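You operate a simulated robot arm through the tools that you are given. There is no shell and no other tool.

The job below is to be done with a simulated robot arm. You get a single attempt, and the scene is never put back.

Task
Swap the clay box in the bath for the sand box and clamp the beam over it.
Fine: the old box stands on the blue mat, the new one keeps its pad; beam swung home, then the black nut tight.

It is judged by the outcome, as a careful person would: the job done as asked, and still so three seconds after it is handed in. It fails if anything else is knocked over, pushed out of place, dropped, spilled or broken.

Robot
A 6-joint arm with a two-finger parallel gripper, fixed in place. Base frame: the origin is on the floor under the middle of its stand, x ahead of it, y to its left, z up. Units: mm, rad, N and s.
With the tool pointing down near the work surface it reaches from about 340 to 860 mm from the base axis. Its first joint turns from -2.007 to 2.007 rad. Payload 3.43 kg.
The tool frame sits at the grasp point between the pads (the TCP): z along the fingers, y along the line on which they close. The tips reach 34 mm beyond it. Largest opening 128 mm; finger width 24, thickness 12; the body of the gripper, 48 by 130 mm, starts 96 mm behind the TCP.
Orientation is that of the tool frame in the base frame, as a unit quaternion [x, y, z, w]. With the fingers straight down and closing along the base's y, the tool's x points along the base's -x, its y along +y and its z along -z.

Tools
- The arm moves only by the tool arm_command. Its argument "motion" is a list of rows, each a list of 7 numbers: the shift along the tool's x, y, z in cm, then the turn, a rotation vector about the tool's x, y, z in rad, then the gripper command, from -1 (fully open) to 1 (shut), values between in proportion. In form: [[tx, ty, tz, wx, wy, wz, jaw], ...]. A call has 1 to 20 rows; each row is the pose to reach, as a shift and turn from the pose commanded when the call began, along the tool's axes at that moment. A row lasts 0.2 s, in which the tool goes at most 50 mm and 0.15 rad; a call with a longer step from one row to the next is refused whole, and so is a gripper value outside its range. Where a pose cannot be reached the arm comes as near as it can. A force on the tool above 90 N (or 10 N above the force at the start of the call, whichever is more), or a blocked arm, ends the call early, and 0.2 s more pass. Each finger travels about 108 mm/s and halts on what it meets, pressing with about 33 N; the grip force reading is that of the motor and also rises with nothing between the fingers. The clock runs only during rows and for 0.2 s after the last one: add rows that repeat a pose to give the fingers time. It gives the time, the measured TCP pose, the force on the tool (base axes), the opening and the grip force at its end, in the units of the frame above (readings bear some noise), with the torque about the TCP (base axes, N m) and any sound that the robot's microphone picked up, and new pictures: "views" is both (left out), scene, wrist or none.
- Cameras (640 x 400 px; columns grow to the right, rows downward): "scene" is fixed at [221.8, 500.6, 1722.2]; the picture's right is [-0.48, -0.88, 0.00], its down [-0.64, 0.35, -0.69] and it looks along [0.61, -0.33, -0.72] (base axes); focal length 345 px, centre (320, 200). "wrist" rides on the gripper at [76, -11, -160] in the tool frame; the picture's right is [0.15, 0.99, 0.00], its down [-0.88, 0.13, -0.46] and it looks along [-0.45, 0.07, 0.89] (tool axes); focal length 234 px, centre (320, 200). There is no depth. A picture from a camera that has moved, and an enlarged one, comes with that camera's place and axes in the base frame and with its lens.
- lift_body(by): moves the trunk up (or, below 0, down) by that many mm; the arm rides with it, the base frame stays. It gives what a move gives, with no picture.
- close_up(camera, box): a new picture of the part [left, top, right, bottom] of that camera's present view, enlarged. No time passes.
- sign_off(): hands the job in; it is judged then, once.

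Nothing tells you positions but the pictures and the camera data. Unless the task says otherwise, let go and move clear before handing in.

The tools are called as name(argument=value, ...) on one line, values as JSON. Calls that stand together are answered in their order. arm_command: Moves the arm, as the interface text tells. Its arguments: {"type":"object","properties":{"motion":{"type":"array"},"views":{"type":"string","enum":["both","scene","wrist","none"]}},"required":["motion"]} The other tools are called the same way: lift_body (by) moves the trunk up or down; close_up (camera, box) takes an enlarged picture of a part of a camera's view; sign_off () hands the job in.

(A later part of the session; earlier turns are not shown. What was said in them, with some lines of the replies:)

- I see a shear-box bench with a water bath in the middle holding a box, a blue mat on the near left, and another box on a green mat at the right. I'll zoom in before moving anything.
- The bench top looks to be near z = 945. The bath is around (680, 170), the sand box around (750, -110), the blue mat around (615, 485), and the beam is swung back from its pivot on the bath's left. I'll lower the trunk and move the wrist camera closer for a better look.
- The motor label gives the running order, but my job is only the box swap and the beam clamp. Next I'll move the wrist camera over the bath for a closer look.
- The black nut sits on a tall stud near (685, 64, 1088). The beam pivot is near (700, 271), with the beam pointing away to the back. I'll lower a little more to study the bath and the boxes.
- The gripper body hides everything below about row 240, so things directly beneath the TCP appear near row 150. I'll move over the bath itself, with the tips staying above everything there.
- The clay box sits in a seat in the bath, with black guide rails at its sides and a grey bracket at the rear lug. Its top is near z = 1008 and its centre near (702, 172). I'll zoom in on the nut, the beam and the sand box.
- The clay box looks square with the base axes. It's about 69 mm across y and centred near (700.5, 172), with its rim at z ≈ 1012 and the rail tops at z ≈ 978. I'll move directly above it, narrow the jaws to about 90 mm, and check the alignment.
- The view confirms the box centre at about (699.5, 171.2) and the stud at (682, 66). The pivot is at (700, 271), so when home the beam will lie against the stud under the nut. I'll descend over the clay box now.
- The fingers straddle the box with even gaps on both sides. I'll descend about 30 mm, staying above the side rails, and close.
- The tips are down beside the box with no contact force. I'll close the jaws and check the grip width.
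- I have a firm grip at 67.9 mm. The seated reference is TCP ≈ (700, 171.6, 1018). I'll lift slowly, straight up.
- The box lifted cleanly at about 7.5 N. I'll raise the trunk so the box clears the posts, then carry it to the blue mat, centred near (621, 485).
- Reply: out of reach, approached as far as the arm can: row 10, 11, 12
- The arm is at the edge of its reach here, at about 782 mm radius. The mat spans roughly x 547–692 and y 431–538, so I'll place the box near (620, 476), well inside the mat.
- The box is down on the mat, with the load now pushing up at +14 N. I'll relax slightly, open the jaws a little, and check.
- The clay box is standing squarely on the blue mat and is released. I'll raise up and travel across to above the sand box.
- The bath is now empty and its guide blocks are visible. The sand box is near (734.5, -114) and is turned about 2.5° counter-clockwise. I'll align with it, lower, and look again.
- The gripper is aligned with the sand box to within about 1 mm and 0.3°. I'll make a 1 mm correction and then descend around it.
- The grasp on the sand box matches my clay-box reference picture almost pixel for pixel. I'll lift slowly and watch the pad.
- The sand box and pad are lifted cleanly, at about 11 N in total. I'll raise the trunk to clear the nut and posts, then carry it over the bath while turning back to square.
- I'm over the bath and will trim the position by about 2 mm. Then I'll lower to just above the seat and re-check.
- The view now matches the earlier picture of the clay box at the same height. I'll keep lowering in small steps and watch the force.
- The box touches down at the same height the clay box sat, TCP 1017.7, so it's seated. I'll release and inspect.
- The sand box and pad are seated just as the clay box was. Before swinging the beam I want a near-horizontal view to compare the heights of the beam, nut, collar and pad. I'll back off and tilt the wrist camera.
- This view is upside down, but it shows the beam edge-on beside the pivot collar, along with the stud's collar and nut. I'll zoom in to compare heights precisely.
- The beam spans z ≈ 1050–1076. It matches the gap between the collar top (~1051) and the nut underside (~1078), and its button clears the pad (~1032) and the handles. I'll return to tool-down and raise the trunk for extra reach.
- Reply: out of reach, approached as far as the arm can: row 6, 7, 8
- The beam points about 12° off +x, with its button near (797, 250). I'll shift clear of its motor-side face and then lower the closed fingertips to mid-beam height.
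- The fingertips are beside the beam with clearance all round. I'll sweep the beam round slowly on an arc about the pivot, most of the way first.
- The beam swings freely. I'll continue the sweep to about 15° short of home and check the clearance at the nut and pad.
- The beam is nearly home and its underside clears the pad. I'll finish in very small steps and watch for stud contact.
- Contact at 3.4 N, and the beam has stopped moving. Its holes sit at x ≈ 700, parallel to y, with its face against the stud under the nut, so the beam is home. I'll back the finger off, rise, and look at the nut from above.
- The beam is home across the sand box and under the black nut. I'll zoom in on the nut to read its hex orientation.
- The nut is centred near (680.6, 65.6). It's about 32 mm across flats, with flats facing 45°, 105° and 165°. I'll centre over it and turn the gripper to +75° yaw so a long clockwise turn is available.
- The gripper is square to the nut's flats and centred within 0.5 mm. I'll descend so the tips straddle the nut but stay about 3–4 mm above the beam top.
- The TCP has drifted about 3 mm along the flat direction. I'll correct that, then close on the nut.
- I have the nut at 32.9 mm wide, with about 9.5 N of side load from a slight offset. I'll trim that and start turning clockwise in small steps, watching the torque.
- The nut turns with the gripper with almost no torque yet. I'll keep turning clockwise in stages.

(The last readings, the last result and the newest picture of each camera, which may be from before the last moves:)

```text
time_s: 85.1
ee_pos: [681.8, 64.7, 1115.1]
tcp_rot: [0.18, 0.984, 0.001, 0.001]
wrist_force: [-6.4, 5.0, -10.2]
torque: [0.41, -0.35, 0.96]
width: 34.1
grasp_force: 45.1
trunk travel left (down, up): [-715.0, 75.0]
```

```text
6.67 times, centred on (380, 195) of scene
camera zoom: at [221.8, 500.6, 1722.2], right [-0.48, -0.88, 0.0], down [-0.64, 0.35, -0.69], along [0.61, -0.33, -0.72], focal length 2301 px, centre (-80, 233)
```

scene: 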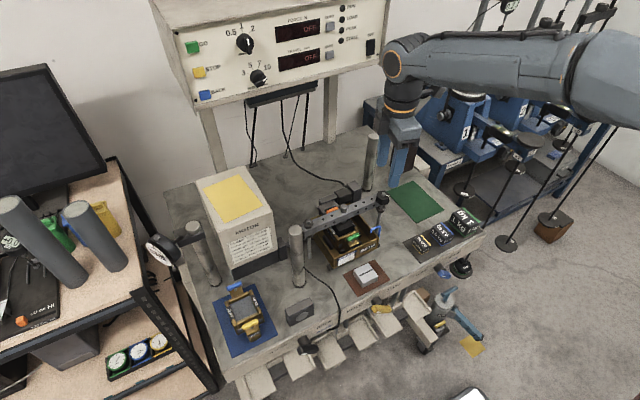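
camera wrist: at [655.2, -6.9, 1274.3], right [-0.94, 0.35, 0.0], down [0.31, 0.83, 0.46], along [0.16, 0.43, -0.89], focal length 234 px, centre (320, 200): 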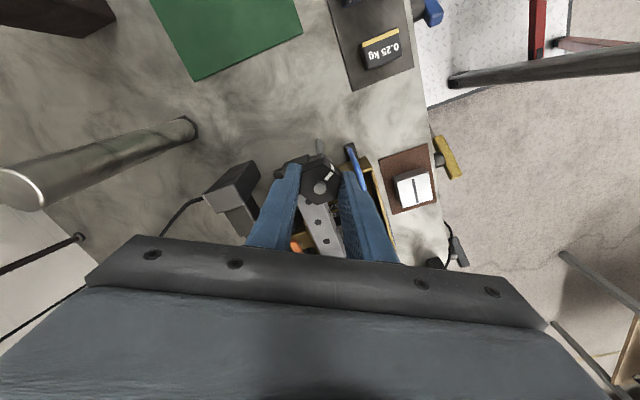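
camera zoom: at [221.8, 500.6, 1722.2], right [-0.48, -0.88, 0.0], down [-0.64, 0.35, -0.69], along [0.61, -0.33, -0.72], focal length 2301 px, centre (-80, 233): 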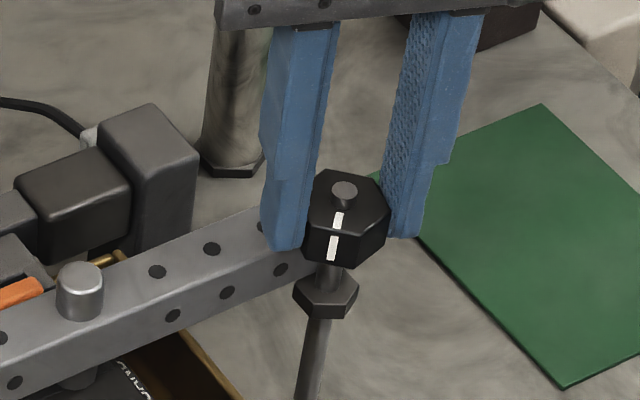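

Torque has jumped to about 0.96 N·m and the jaws have spread slightly, so the nut is seating on the beam. I'll push a little further to see whether it still turns.

arm_command(motion=[[0, 0, 0, 0, 0, 0.05, 1], [0, 0, 0, 0, 0, 0.1, 1], [0, 0, 0, 0, 0, 0.1, 1]], views="none")

close_up(camera="scene", box=[350, 165, 410, 225])

close_up(camera="wrist", box=[260, 110, 380, 230])

```text
time_s: 85.9
ee_pos: [683.4, 64.3, 1114.8]
tcp_rot: [0.228, 0.974, -0.001, 0.002]
wrist_force: [2.9, 2.7, -7.9]
torque: [-0.09, -0.51, 1.03]
width: 35.4
grasp_force: 44.7
trunk travel left (down, up): [-715.0, 75.0]
```

```text
6.67 times, centred on (380, 195) of scene
camera zoom: at [221.8, 500.6, 1722.2], right [-0.48, -0.88, 0.0], down [-0.64, 0.35, -0.69], along [0.61, -0.33, -0.72], focal length 2301 px, centre (-80, 233)
```

zoom: 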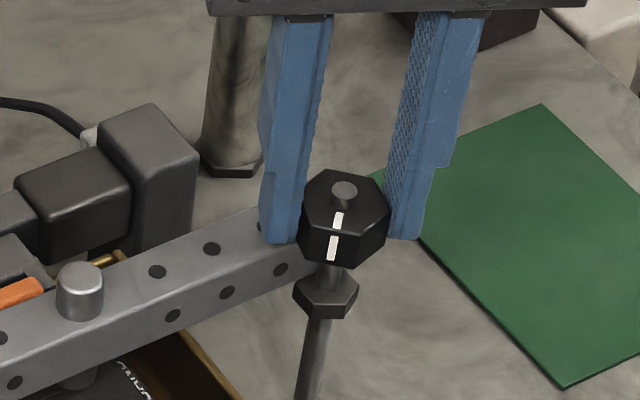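

```text
3.33 times, centred on (320, 170) of wrist
camera zoom: at [610.2, 88.6, 1274.6], right [0.31, 0.95, 0.0], down [0.85, -0.27, 0.46], along [0.43, -0.14, -0.89], focal length 781 px, centre (320, 300)
```

zoom: 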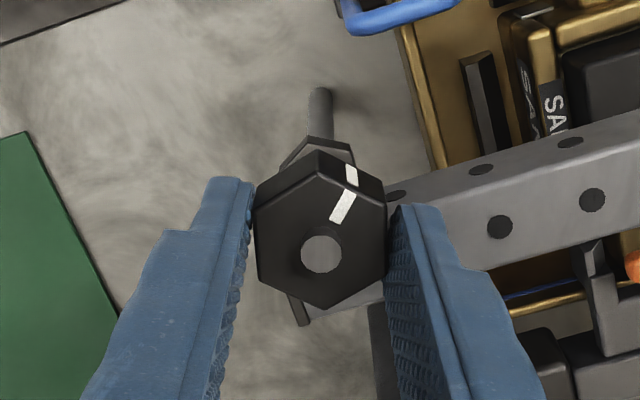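

The mark hasn't moved since the last step while torque holds at about 1.0 N·m, so the nut has stopped turning. I'll re-grip flush on the flats and apply one more firm clockwise pull to be sure.

arm_command(motion=[[0, 0, 0, 0, 0, 0, 0.3], [0, 0, 0, 0, 0, 0, 0.1], [0, 0.08, 0, 0, 0, -0.09, 0.1], [0, 0.08, 0, 0, 0, -0.17, 0.1], [0, 0.08, 0, 0, 0, -0.17, 0.1]], views="none")

close_up(camera="wrist", box=[260, 110, 380, 230])

close_up(camera="wrist", box=[290, 140, 350, 210])

close_up(camera="scene", box=[350, 165, 410, 225])

```text
time_s: 87.1
ee_pos: [682.2, 66.6, 1114.6]
tcp_rot: [0.144, 0.99, 0.0, 0.0]
wrist_force: [-0.7, -0.4, 0.3]
torque: [0.01, -0.02, 0.0]
width: 57.7
grasp_force: 0.0
trunk travel left (down, up): [-715.0, 75.0]
```

```text
3.33 times, centred on (320, 170) of wrist
camera zoom: at [606.4, 76.8, 1274.9], right [0.14, 0.99, 0.0], down [0.88, -0.13, 0.46], along [0.45, -0.06, -0.89], focal length 781 px, centre (320, 300)
```

zoom: 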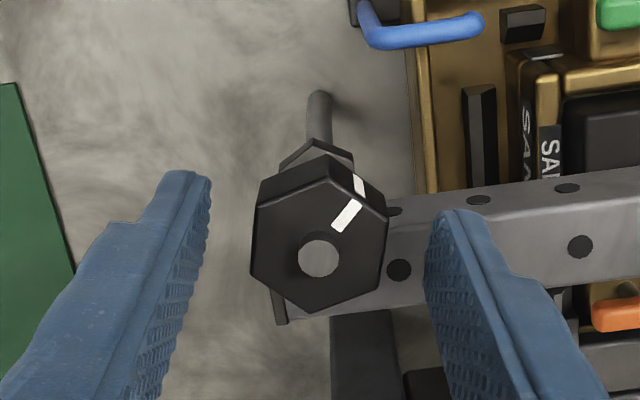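

```text
5.71 times, centred on (320, 175) of wrist
camera zoom: at [606.4, 76.8, 1274.9], right [0.14, 0.99, 0.0], down [0.88, -0.13, 0.46], along [0.45, -0.06, -0.89], focal length 1338 px, centre (320, 343)
```

zoom: 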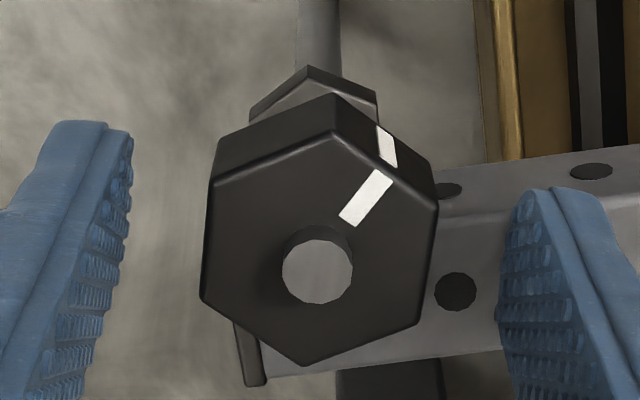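

```text
6.67 times, centred on (380, 195) of scene
camera zoom: at [221.8, 500.6, 1722.2], right [-0.48, -0.88, 0.0], down [-0.64, 0.35, -0.69], along [0.61, -0.33, -0.72], focal length 2301 px, centre (-80, 233)
```

zoom: 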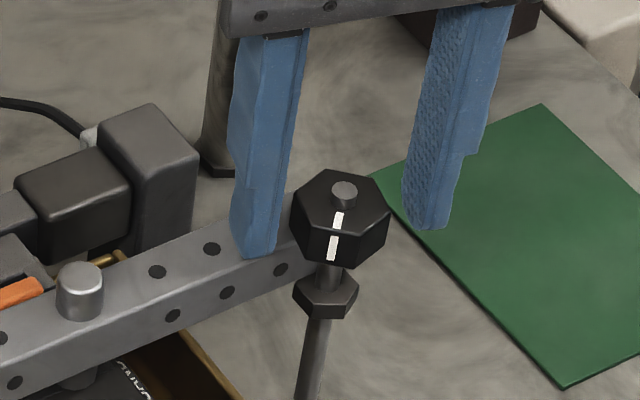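

arm_command(motion=[[0, 0, 0.15, 0, 0, 0, 0.3], [0, 0, 0.15, 0, 0, 0, 1], [0, 0, 0.15, 0, 0, 0, 1], [0, 0, 0.15, 0, 0, 0, 1]], views="none")

arm_command(motion=[[0, 0, 0, 0, 0, 0.04, 1], [0, 0, 0, 0, 0, 0.08, 1], [0, 0, 0, 0, 0, 0.08, 1]], views="none")

close_up(camera="scene", box=[350, 165, 410, 225])

```text
time_s: 88.1
ee_pos: [681.3, 64.3, 1113.0]
tcp_rot: [0.145, 0.989, 0.0, 0.0]
wrist_force: [-0.6, -3.5, 1.5]
torque: [-0.1, 0.18, 0.81]
width: 33.1
grasp_force: 44.8
trunk travel left (down, up): [-715.0, 75.0]
```

```text
time_s: 88.9
ee_pos: [680.7, 64.3, 1112.6]
tcp_rot: [0.184, 0.983, 0.0, -0.001]
wrist_force: [-0.8, -2.8, 1.4]
torque: [-0.14, 0.21, 1.15]
width: 34.1
grasp_force: 45.0
trunk travel left (down, up): [-715.0, 75.0]
```

```text
6.67 times, centred on (380, 195) of scene
camera zoom: at [221.8, 500.6, 1722.2], right [-0.48, -0.88, 0.0], down [-0.64, 0.35, -0.69], along [0.61, -0.33, -0.72], focal length 2301 px, centre (-80, 233)
```

zoom: 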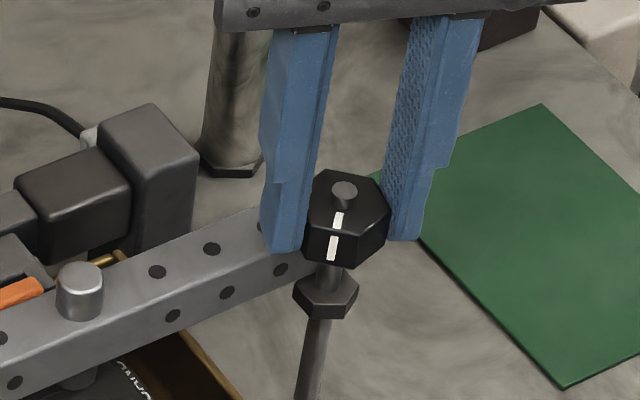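

arm_command(motion=[[0, 0, 0, 0, 0, 0.04, 1], [0, 0, 0, 0, 0, 0.08, 1], [0, 0, 0, 0, 0, 0.08, 1]], views="none")

close_up(camera="scene", box=[365, 185, 395, 215])

```text
time_s: 89.7
ee_pos: [681.9, 64.3, 1113.7]
tcp_rot: [0.223, 0.975, 0.0, 0.0]
wrist_force: [2.2, -7.5, 6.3]
torque: [-0.44, -0.04, 1.07]
width: 35.1
grasp_force: 44.8
trunk travel left (down, up): [-715.0, 75.0]
```

```text
13.33 times, centred on (380, 200) of scene
camera zoom: at [221.8, 500.6, 1722.2], right [-0.48, -0.88, 0.0], down [-0.64, 0.35, -0.69], along [0.61, -0.33, -0.72], focal length 4602 px, centre (-480, 200)
```

zoom: 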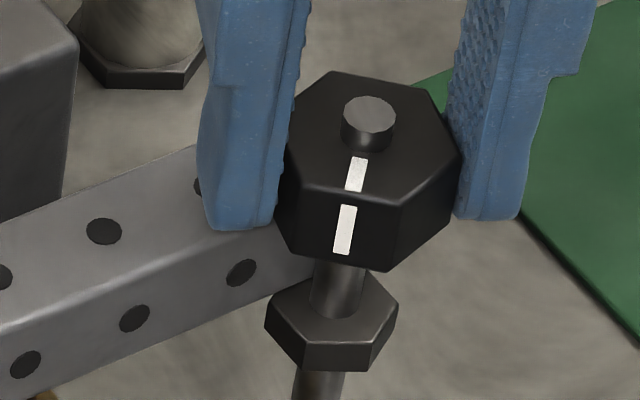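

The nut holds still against about 1.15 N·m, so it's tight. I'll open straight out without turning back, rise clear, and inspect everything.

arm_command(motion=[[0, 0, 0, 0, 0, 0, 0.4], [0, 0, 0, 0, 0, 0, 0.1], [0, 0, 0, 0, 0, 0, 0.1], [0, 0, -3, 0, 0, 0, 0.1], [0, 0, -7, 0, 0, 0, 0.1], [0, 0, -11, 0, 0, 0, 0.1], [0, 0, -11, 0, 0, 0, 0.1]], views="both")

close_up(camera="scene", box=[280, 170, 410, 270])

close_up(camera="scene", box=[365, 185, 395, 215])

close_up(camera="wrist", box=[250, 90, 390, 240])

```text
time_s: 91.3
ee_pos: [680.8, 67.7, 1223.4]
tcp_rot: [0.224, 0.975, 0.0, 0.0]
wrist_force: [0.5, -0.3, -0.5]
torque: [-0.01, 0.02, -0.03]
width: 57.5
grasp_force: 0.0
trunk travel left (down, up): [-715.0, 75.0]
camera wrist: at [607.3, 90.7, 1382.0], right [0.3, 0.95, 0.0], down [0.85, -0.27, 0.46], along [0.43, -0.14, -0.89], focal length 234 px, centre (320, 200)
```

scene: 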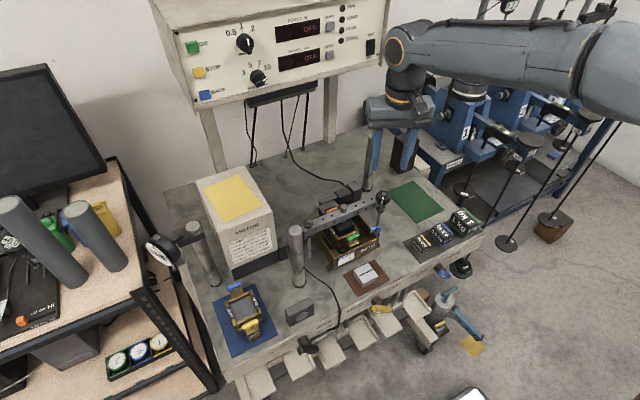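
wrist: 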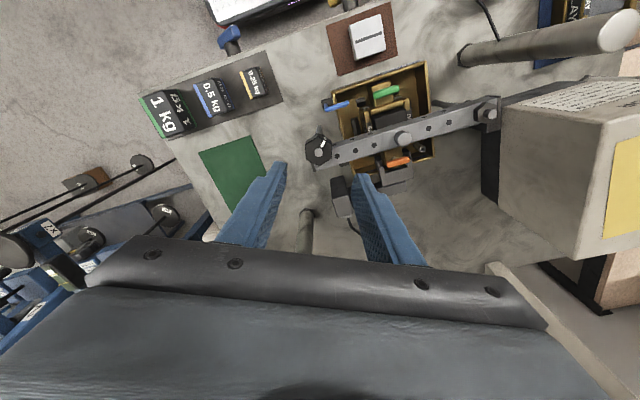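

```text
4.00 times, centred on (345, 220) of scene
camera zoom: at [221.8, 500.6, 1722.2], right [-0.48, -0.88, 0.0], down [-0.64, 0.35, -0.69], along [0.61, -0.33, -0.72], focal length 1381 px, centre (220, 120)
```

zoom: 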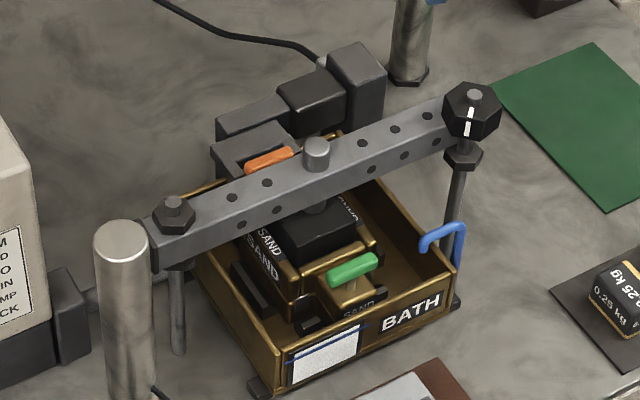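

```text
13.33 times, centred on (380, 200) of scene
camera zoom: at [221.8, 500.6, 1722.2], right [-0.48, -0.88, 0.0], down [-0.64, 0.35, -0.69], along [0.61, -0.33, -0.72], focal length 4602 px, centre (-480, 200)
```

zoom: 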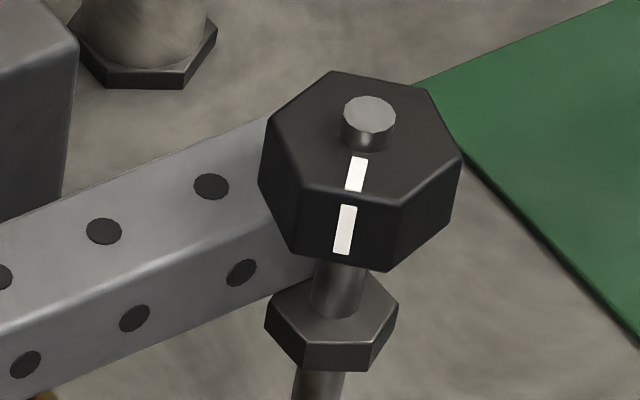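

```text
2.67 times, centred on (320, 165) of wrist
camera zoom: at [607.3, 90.7, 1382.0], right [0.3, 0.95, 0.0], down [0.85, -0.27, 0.46], along [0.43, -0.14, -0.89], focal length 624 px, centre (320, 293)
```

zoom: 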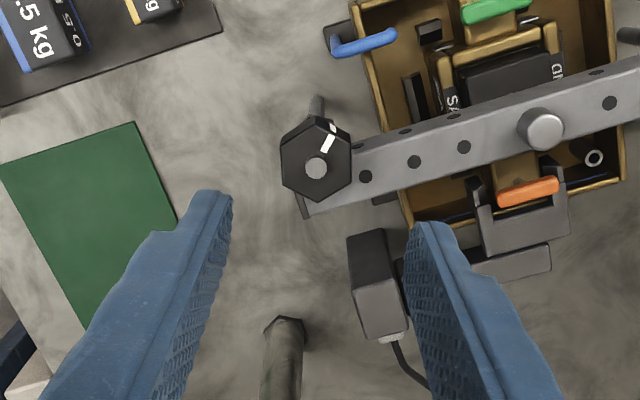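

The nut has stayed put, the beam is home, and the sand box and pad are undisturbed underneath. I'll retract to the front and take one more edge-on look to confirm the nut bears on the beam.

arm_command(motion=[[4, 0, 0, 0, 0, -0.1, 0.1], [8, 2, 0, 0, 0, -0.2, 0], [11.5, 3, 0, 0, 0, -0.3, -0.4], [13.5, 1, 0, 0, 0, -0.4, -0.8], [13.5, 0, 0, 0, 0, -0.452, -1], [13.5, 0, 0, 0, 0, -0.452, -1]], views="none")

lift_body(by=-80)

```text
time_s: 92.7
ee_pos: [559.8, 123.8, 1222.6]
tcp_rot: [-0.002, 1.0, 0.0, 0.001]
wrist_force: [0.7, 0.1, 0.5]
torque: [0.01, 0.01, 0.02]
width: 127.9
grasp_force: 0.0
trunk travel left (down, up): [-715.0, 75.0]
```

```text
time_s: 93.9
ee_pos: [560.6, 123.3, 1144.1]
tcp_rot: [-0.001, 1.0, -0.001, 0.0]
wrist_force: [-0.4, 0.0, -0.5]
torque: [-0.01, 0.0, -0.01]
width: 127.9
grasp_force: 0.1
trunk travel left (down, up): [-635.0, 155.0]
```

arm_command(motion=[[0, 0, 0, 0, -0.14, 0, -1], [0, 0, 0, 0, -0.28, 0, -1], [0, 0, 0, 0, -0.42, 0, -1], [0, 0, 0, 0, -0.56, 0, -1], [0, 0, 0, 0, -0.7, 0, -1], [0, 0, 0, 0, -0.84, 0, -1], [0, 0, 0, 0, -0.98, 0, -1], [0, 0, 0, 0, -1.05, 0, -1], [0, 0, 0, 0, -1.05, 0, -1]], views="both")

close_up(camera="wrist", box=[230, 80, 430, 200])

close_up(camera="wrist", box=[240, 100, 300, 170])

```text
time_s: 95.9
ee_pos: [558.7, 123.9, 1144.1]
tcp_rot: [-0.002, 0.865, 0.001, 0.501]
wrist_force: [-0.7, 0.4, 0.1]
torque: [0.02, 0.0, 0.02]
width: 128.1
grasp_force: 0.0
trunk travel left (down, up): [-635.0, 155.0]
camera wrist: at [383.8, 113.1, 1157.1], right [-0.08, 0.99, -0.13], down [0.04, 0.13, 0.99], along [1.0, 0.07, -0.05], focal length 234 px, centre (320, 200)
```

scene: 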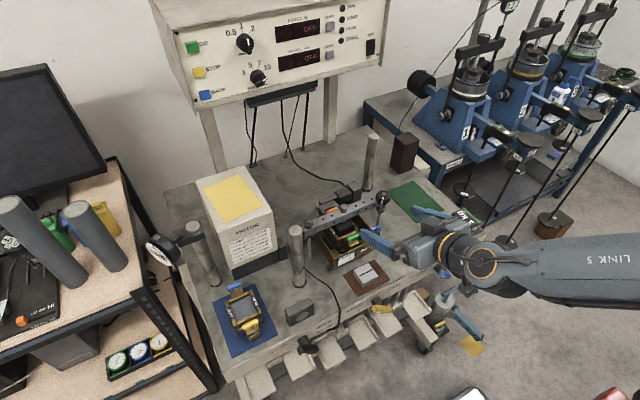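
wrist: 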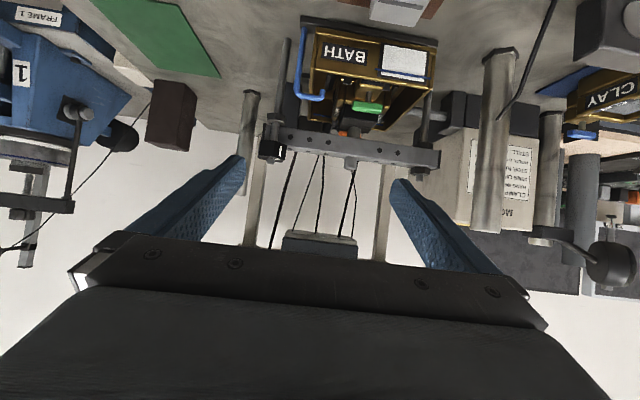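

```text
3.20 times, centred on (330, 140) of wrist
camera zoom: at [383.8, 113.1, 1157.1], right [-0.08, 0.99, -0.13], down [0.04, 0.13, 0.99], along [1.0, 0.07, -0.05], focal length 749 px, centre (288, 392)
```

zoom: 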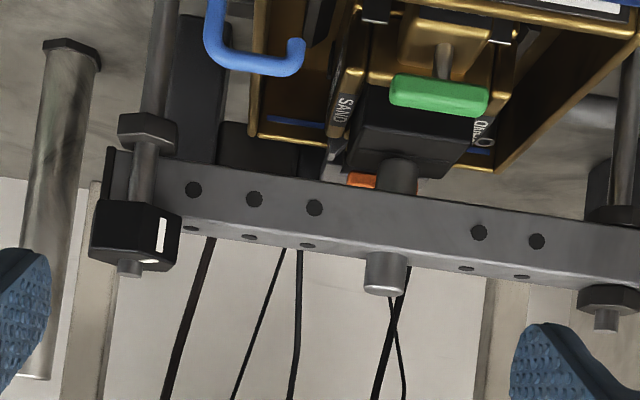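

```text
5.71 times, centred on (270, 135) of wrist
camera zoom: at [383.8, 113.1, 1157.1], right [-0.08, 0.99, -0.13], down [0.04, 0.13, 0.99], along [1.0, 0.07, -0.05], focal length 1338 px, centre (606, 571)
```

zoom: 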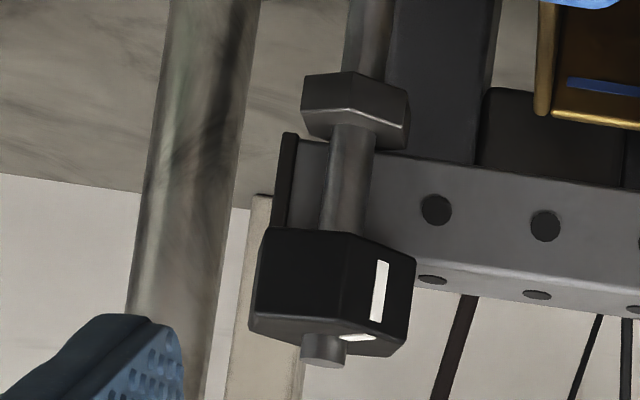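

From the side, the nut sits down over the beam's edge against the stud, with the sand box and its pad in place below. I'll level the tool, raise clear of the bench, and do a last check.

arm_command(motion=[[0, 0, 0, 0, 0.14, 0, -1], [0, 0, 0, 0, 0.28, 0, -1], [0, 0, 0, 0, 0.42, 0, -1], [0, 0, 0, 0, 0.56, 0, -1], [0, 0, 0, 0, 0.7, 0, -1], [0, 0, 0, 0, 0.84, 0, -1], [0, 0, 0, 0, 0.98, 0, -1], [0, 0, 0, 0, 1.05, 0, -1], [0, 0, 0, 0, 1.05, 0, -1]], views="none")

lift_body(by=130)

arm_command(motion=[[3, 0, 0, 0, 0, 0, -1], [7, 0, 0, 0, 0, 0, -1], [9, 0, 0, 0, 0, 0, -1], [9, 0, 0, 0, 0, 0, -1]], views="both")

close_up(camera="scene", box=[190, 150, 490, 370])

close_up(camera="scene", box=[290, 180, 400, 270])

```text
time_s: 97.9
ee_pos: [559.2, 124.5, 1143.1]
tcp_rot: [0.0, 1.0, 0.0, -0.001]
wrist_force: [0.8, -0.4, -0.8]
torque: [-0.02, -0.01, 0.01]
width: 127.7
grasp_force: 0.1
trunk travel left (down, up): [-635.0, 155.0]
```

```text
time_s: 99.5
ee_pos: [560.4, 124.2, 1273.0]
tcp_rot: [-0.001, 1.0, 0.0, 0.0]
wrist_force: [0.6, -0.1, 0.3]
torque: [-0.03, -0.01, 0.02]
width: 128.5
grasp_force: 0.1
trunk travel left (down, up): [-765.0, 25.0]
```

```text
time_s: 100.5
ee_pos: [468.7, 122.1, 1271.8]
tcp_rot: [-0.001, 1.0, 0.0, 0.0]
wrist_force: [0.6, 0.4, -0.2]
torque: [0.0, -0.01, 0.01]
width: 127.9
grasp_force: 0.1
trunk travel left (down, up): [-765.0, 25.0]
camera wrist: at [394.1, 112.4, 1431.1], right [-0.15, 0.99, 0.0], down [0.88, 0.13, 0.46], along [0.45, 0.07, -0.89], focal length 234 px, centre (320, 200)
```

scene: 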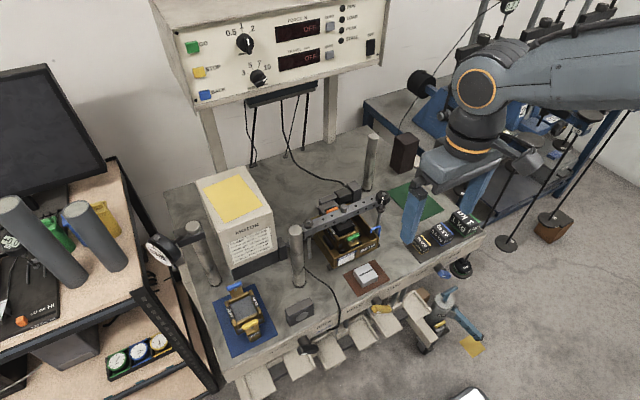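
wrist: 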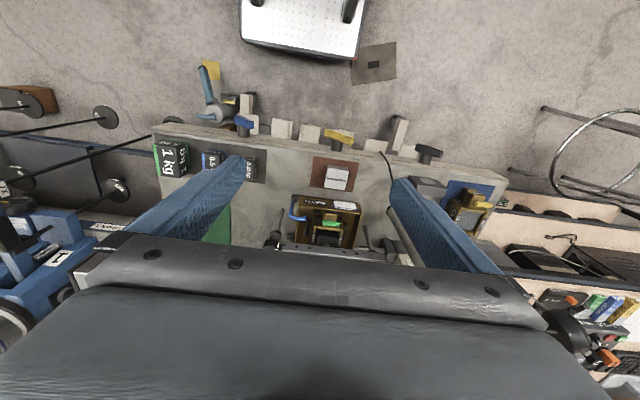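

```text
1.82 times, centred on (340, 260) of scene
camera zoom: at [221.8, 500.6, 1722.2], right [-0.48, -0.88, 0.0], down [-0.64, 0.35, -0.69], along [0.61, -0.33, -0.72], focal length 628 px, centre (284, 91)
```

zoom: 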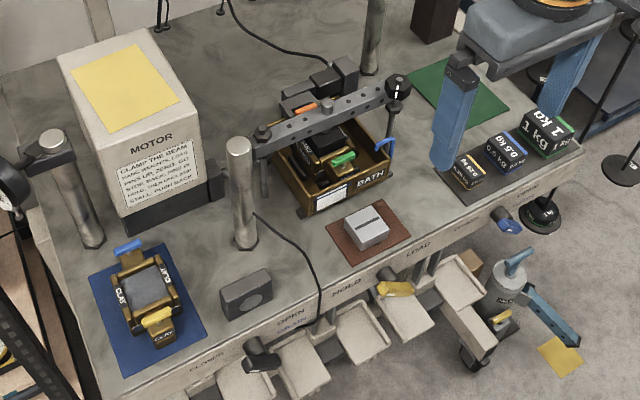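

```text
4.44 times, centred on (345, 225) of scene
camera zoom: at [221.8, 500.6, 1722.2], right [-0.48, -0.88, 0.0], down [-0.64, 0.35, -0.69], along [0.61, -0.33, -0.72], focal length 1534 px, centre (209, 89)
```

zoom: 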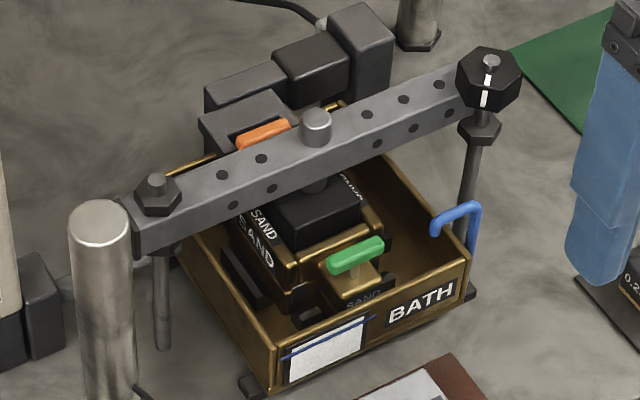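

The clay box stands on the blue mat, and the sand box sits in the bath with its pad on. The beam is home against the stud, the black nut is tight, and nothing else has moved. The gripper is open and clear, so I'm handing in.

sign_off()

```text
The job is handed in.
```

The swap is done and handed in, and no result has come back yet.

- **Clay box:** it stands on the blue mat, fully within the edges.
- **Sand box:** it sits in the bath seat at the same height the clay box did, with its black pad still on.
- **Beam:** it is swung home against the stud, over the sand box and clear of the pad.
- **Black nut:** I turned it clockwise about 90° until it seated on the beam. I then re-gripped and pulled again, and it did not move at about 1.15 N·m, which is about the most my grip could apply.

In the last pictures nothing else had been moved or knocked over. The gripper was open and clear of the bench.
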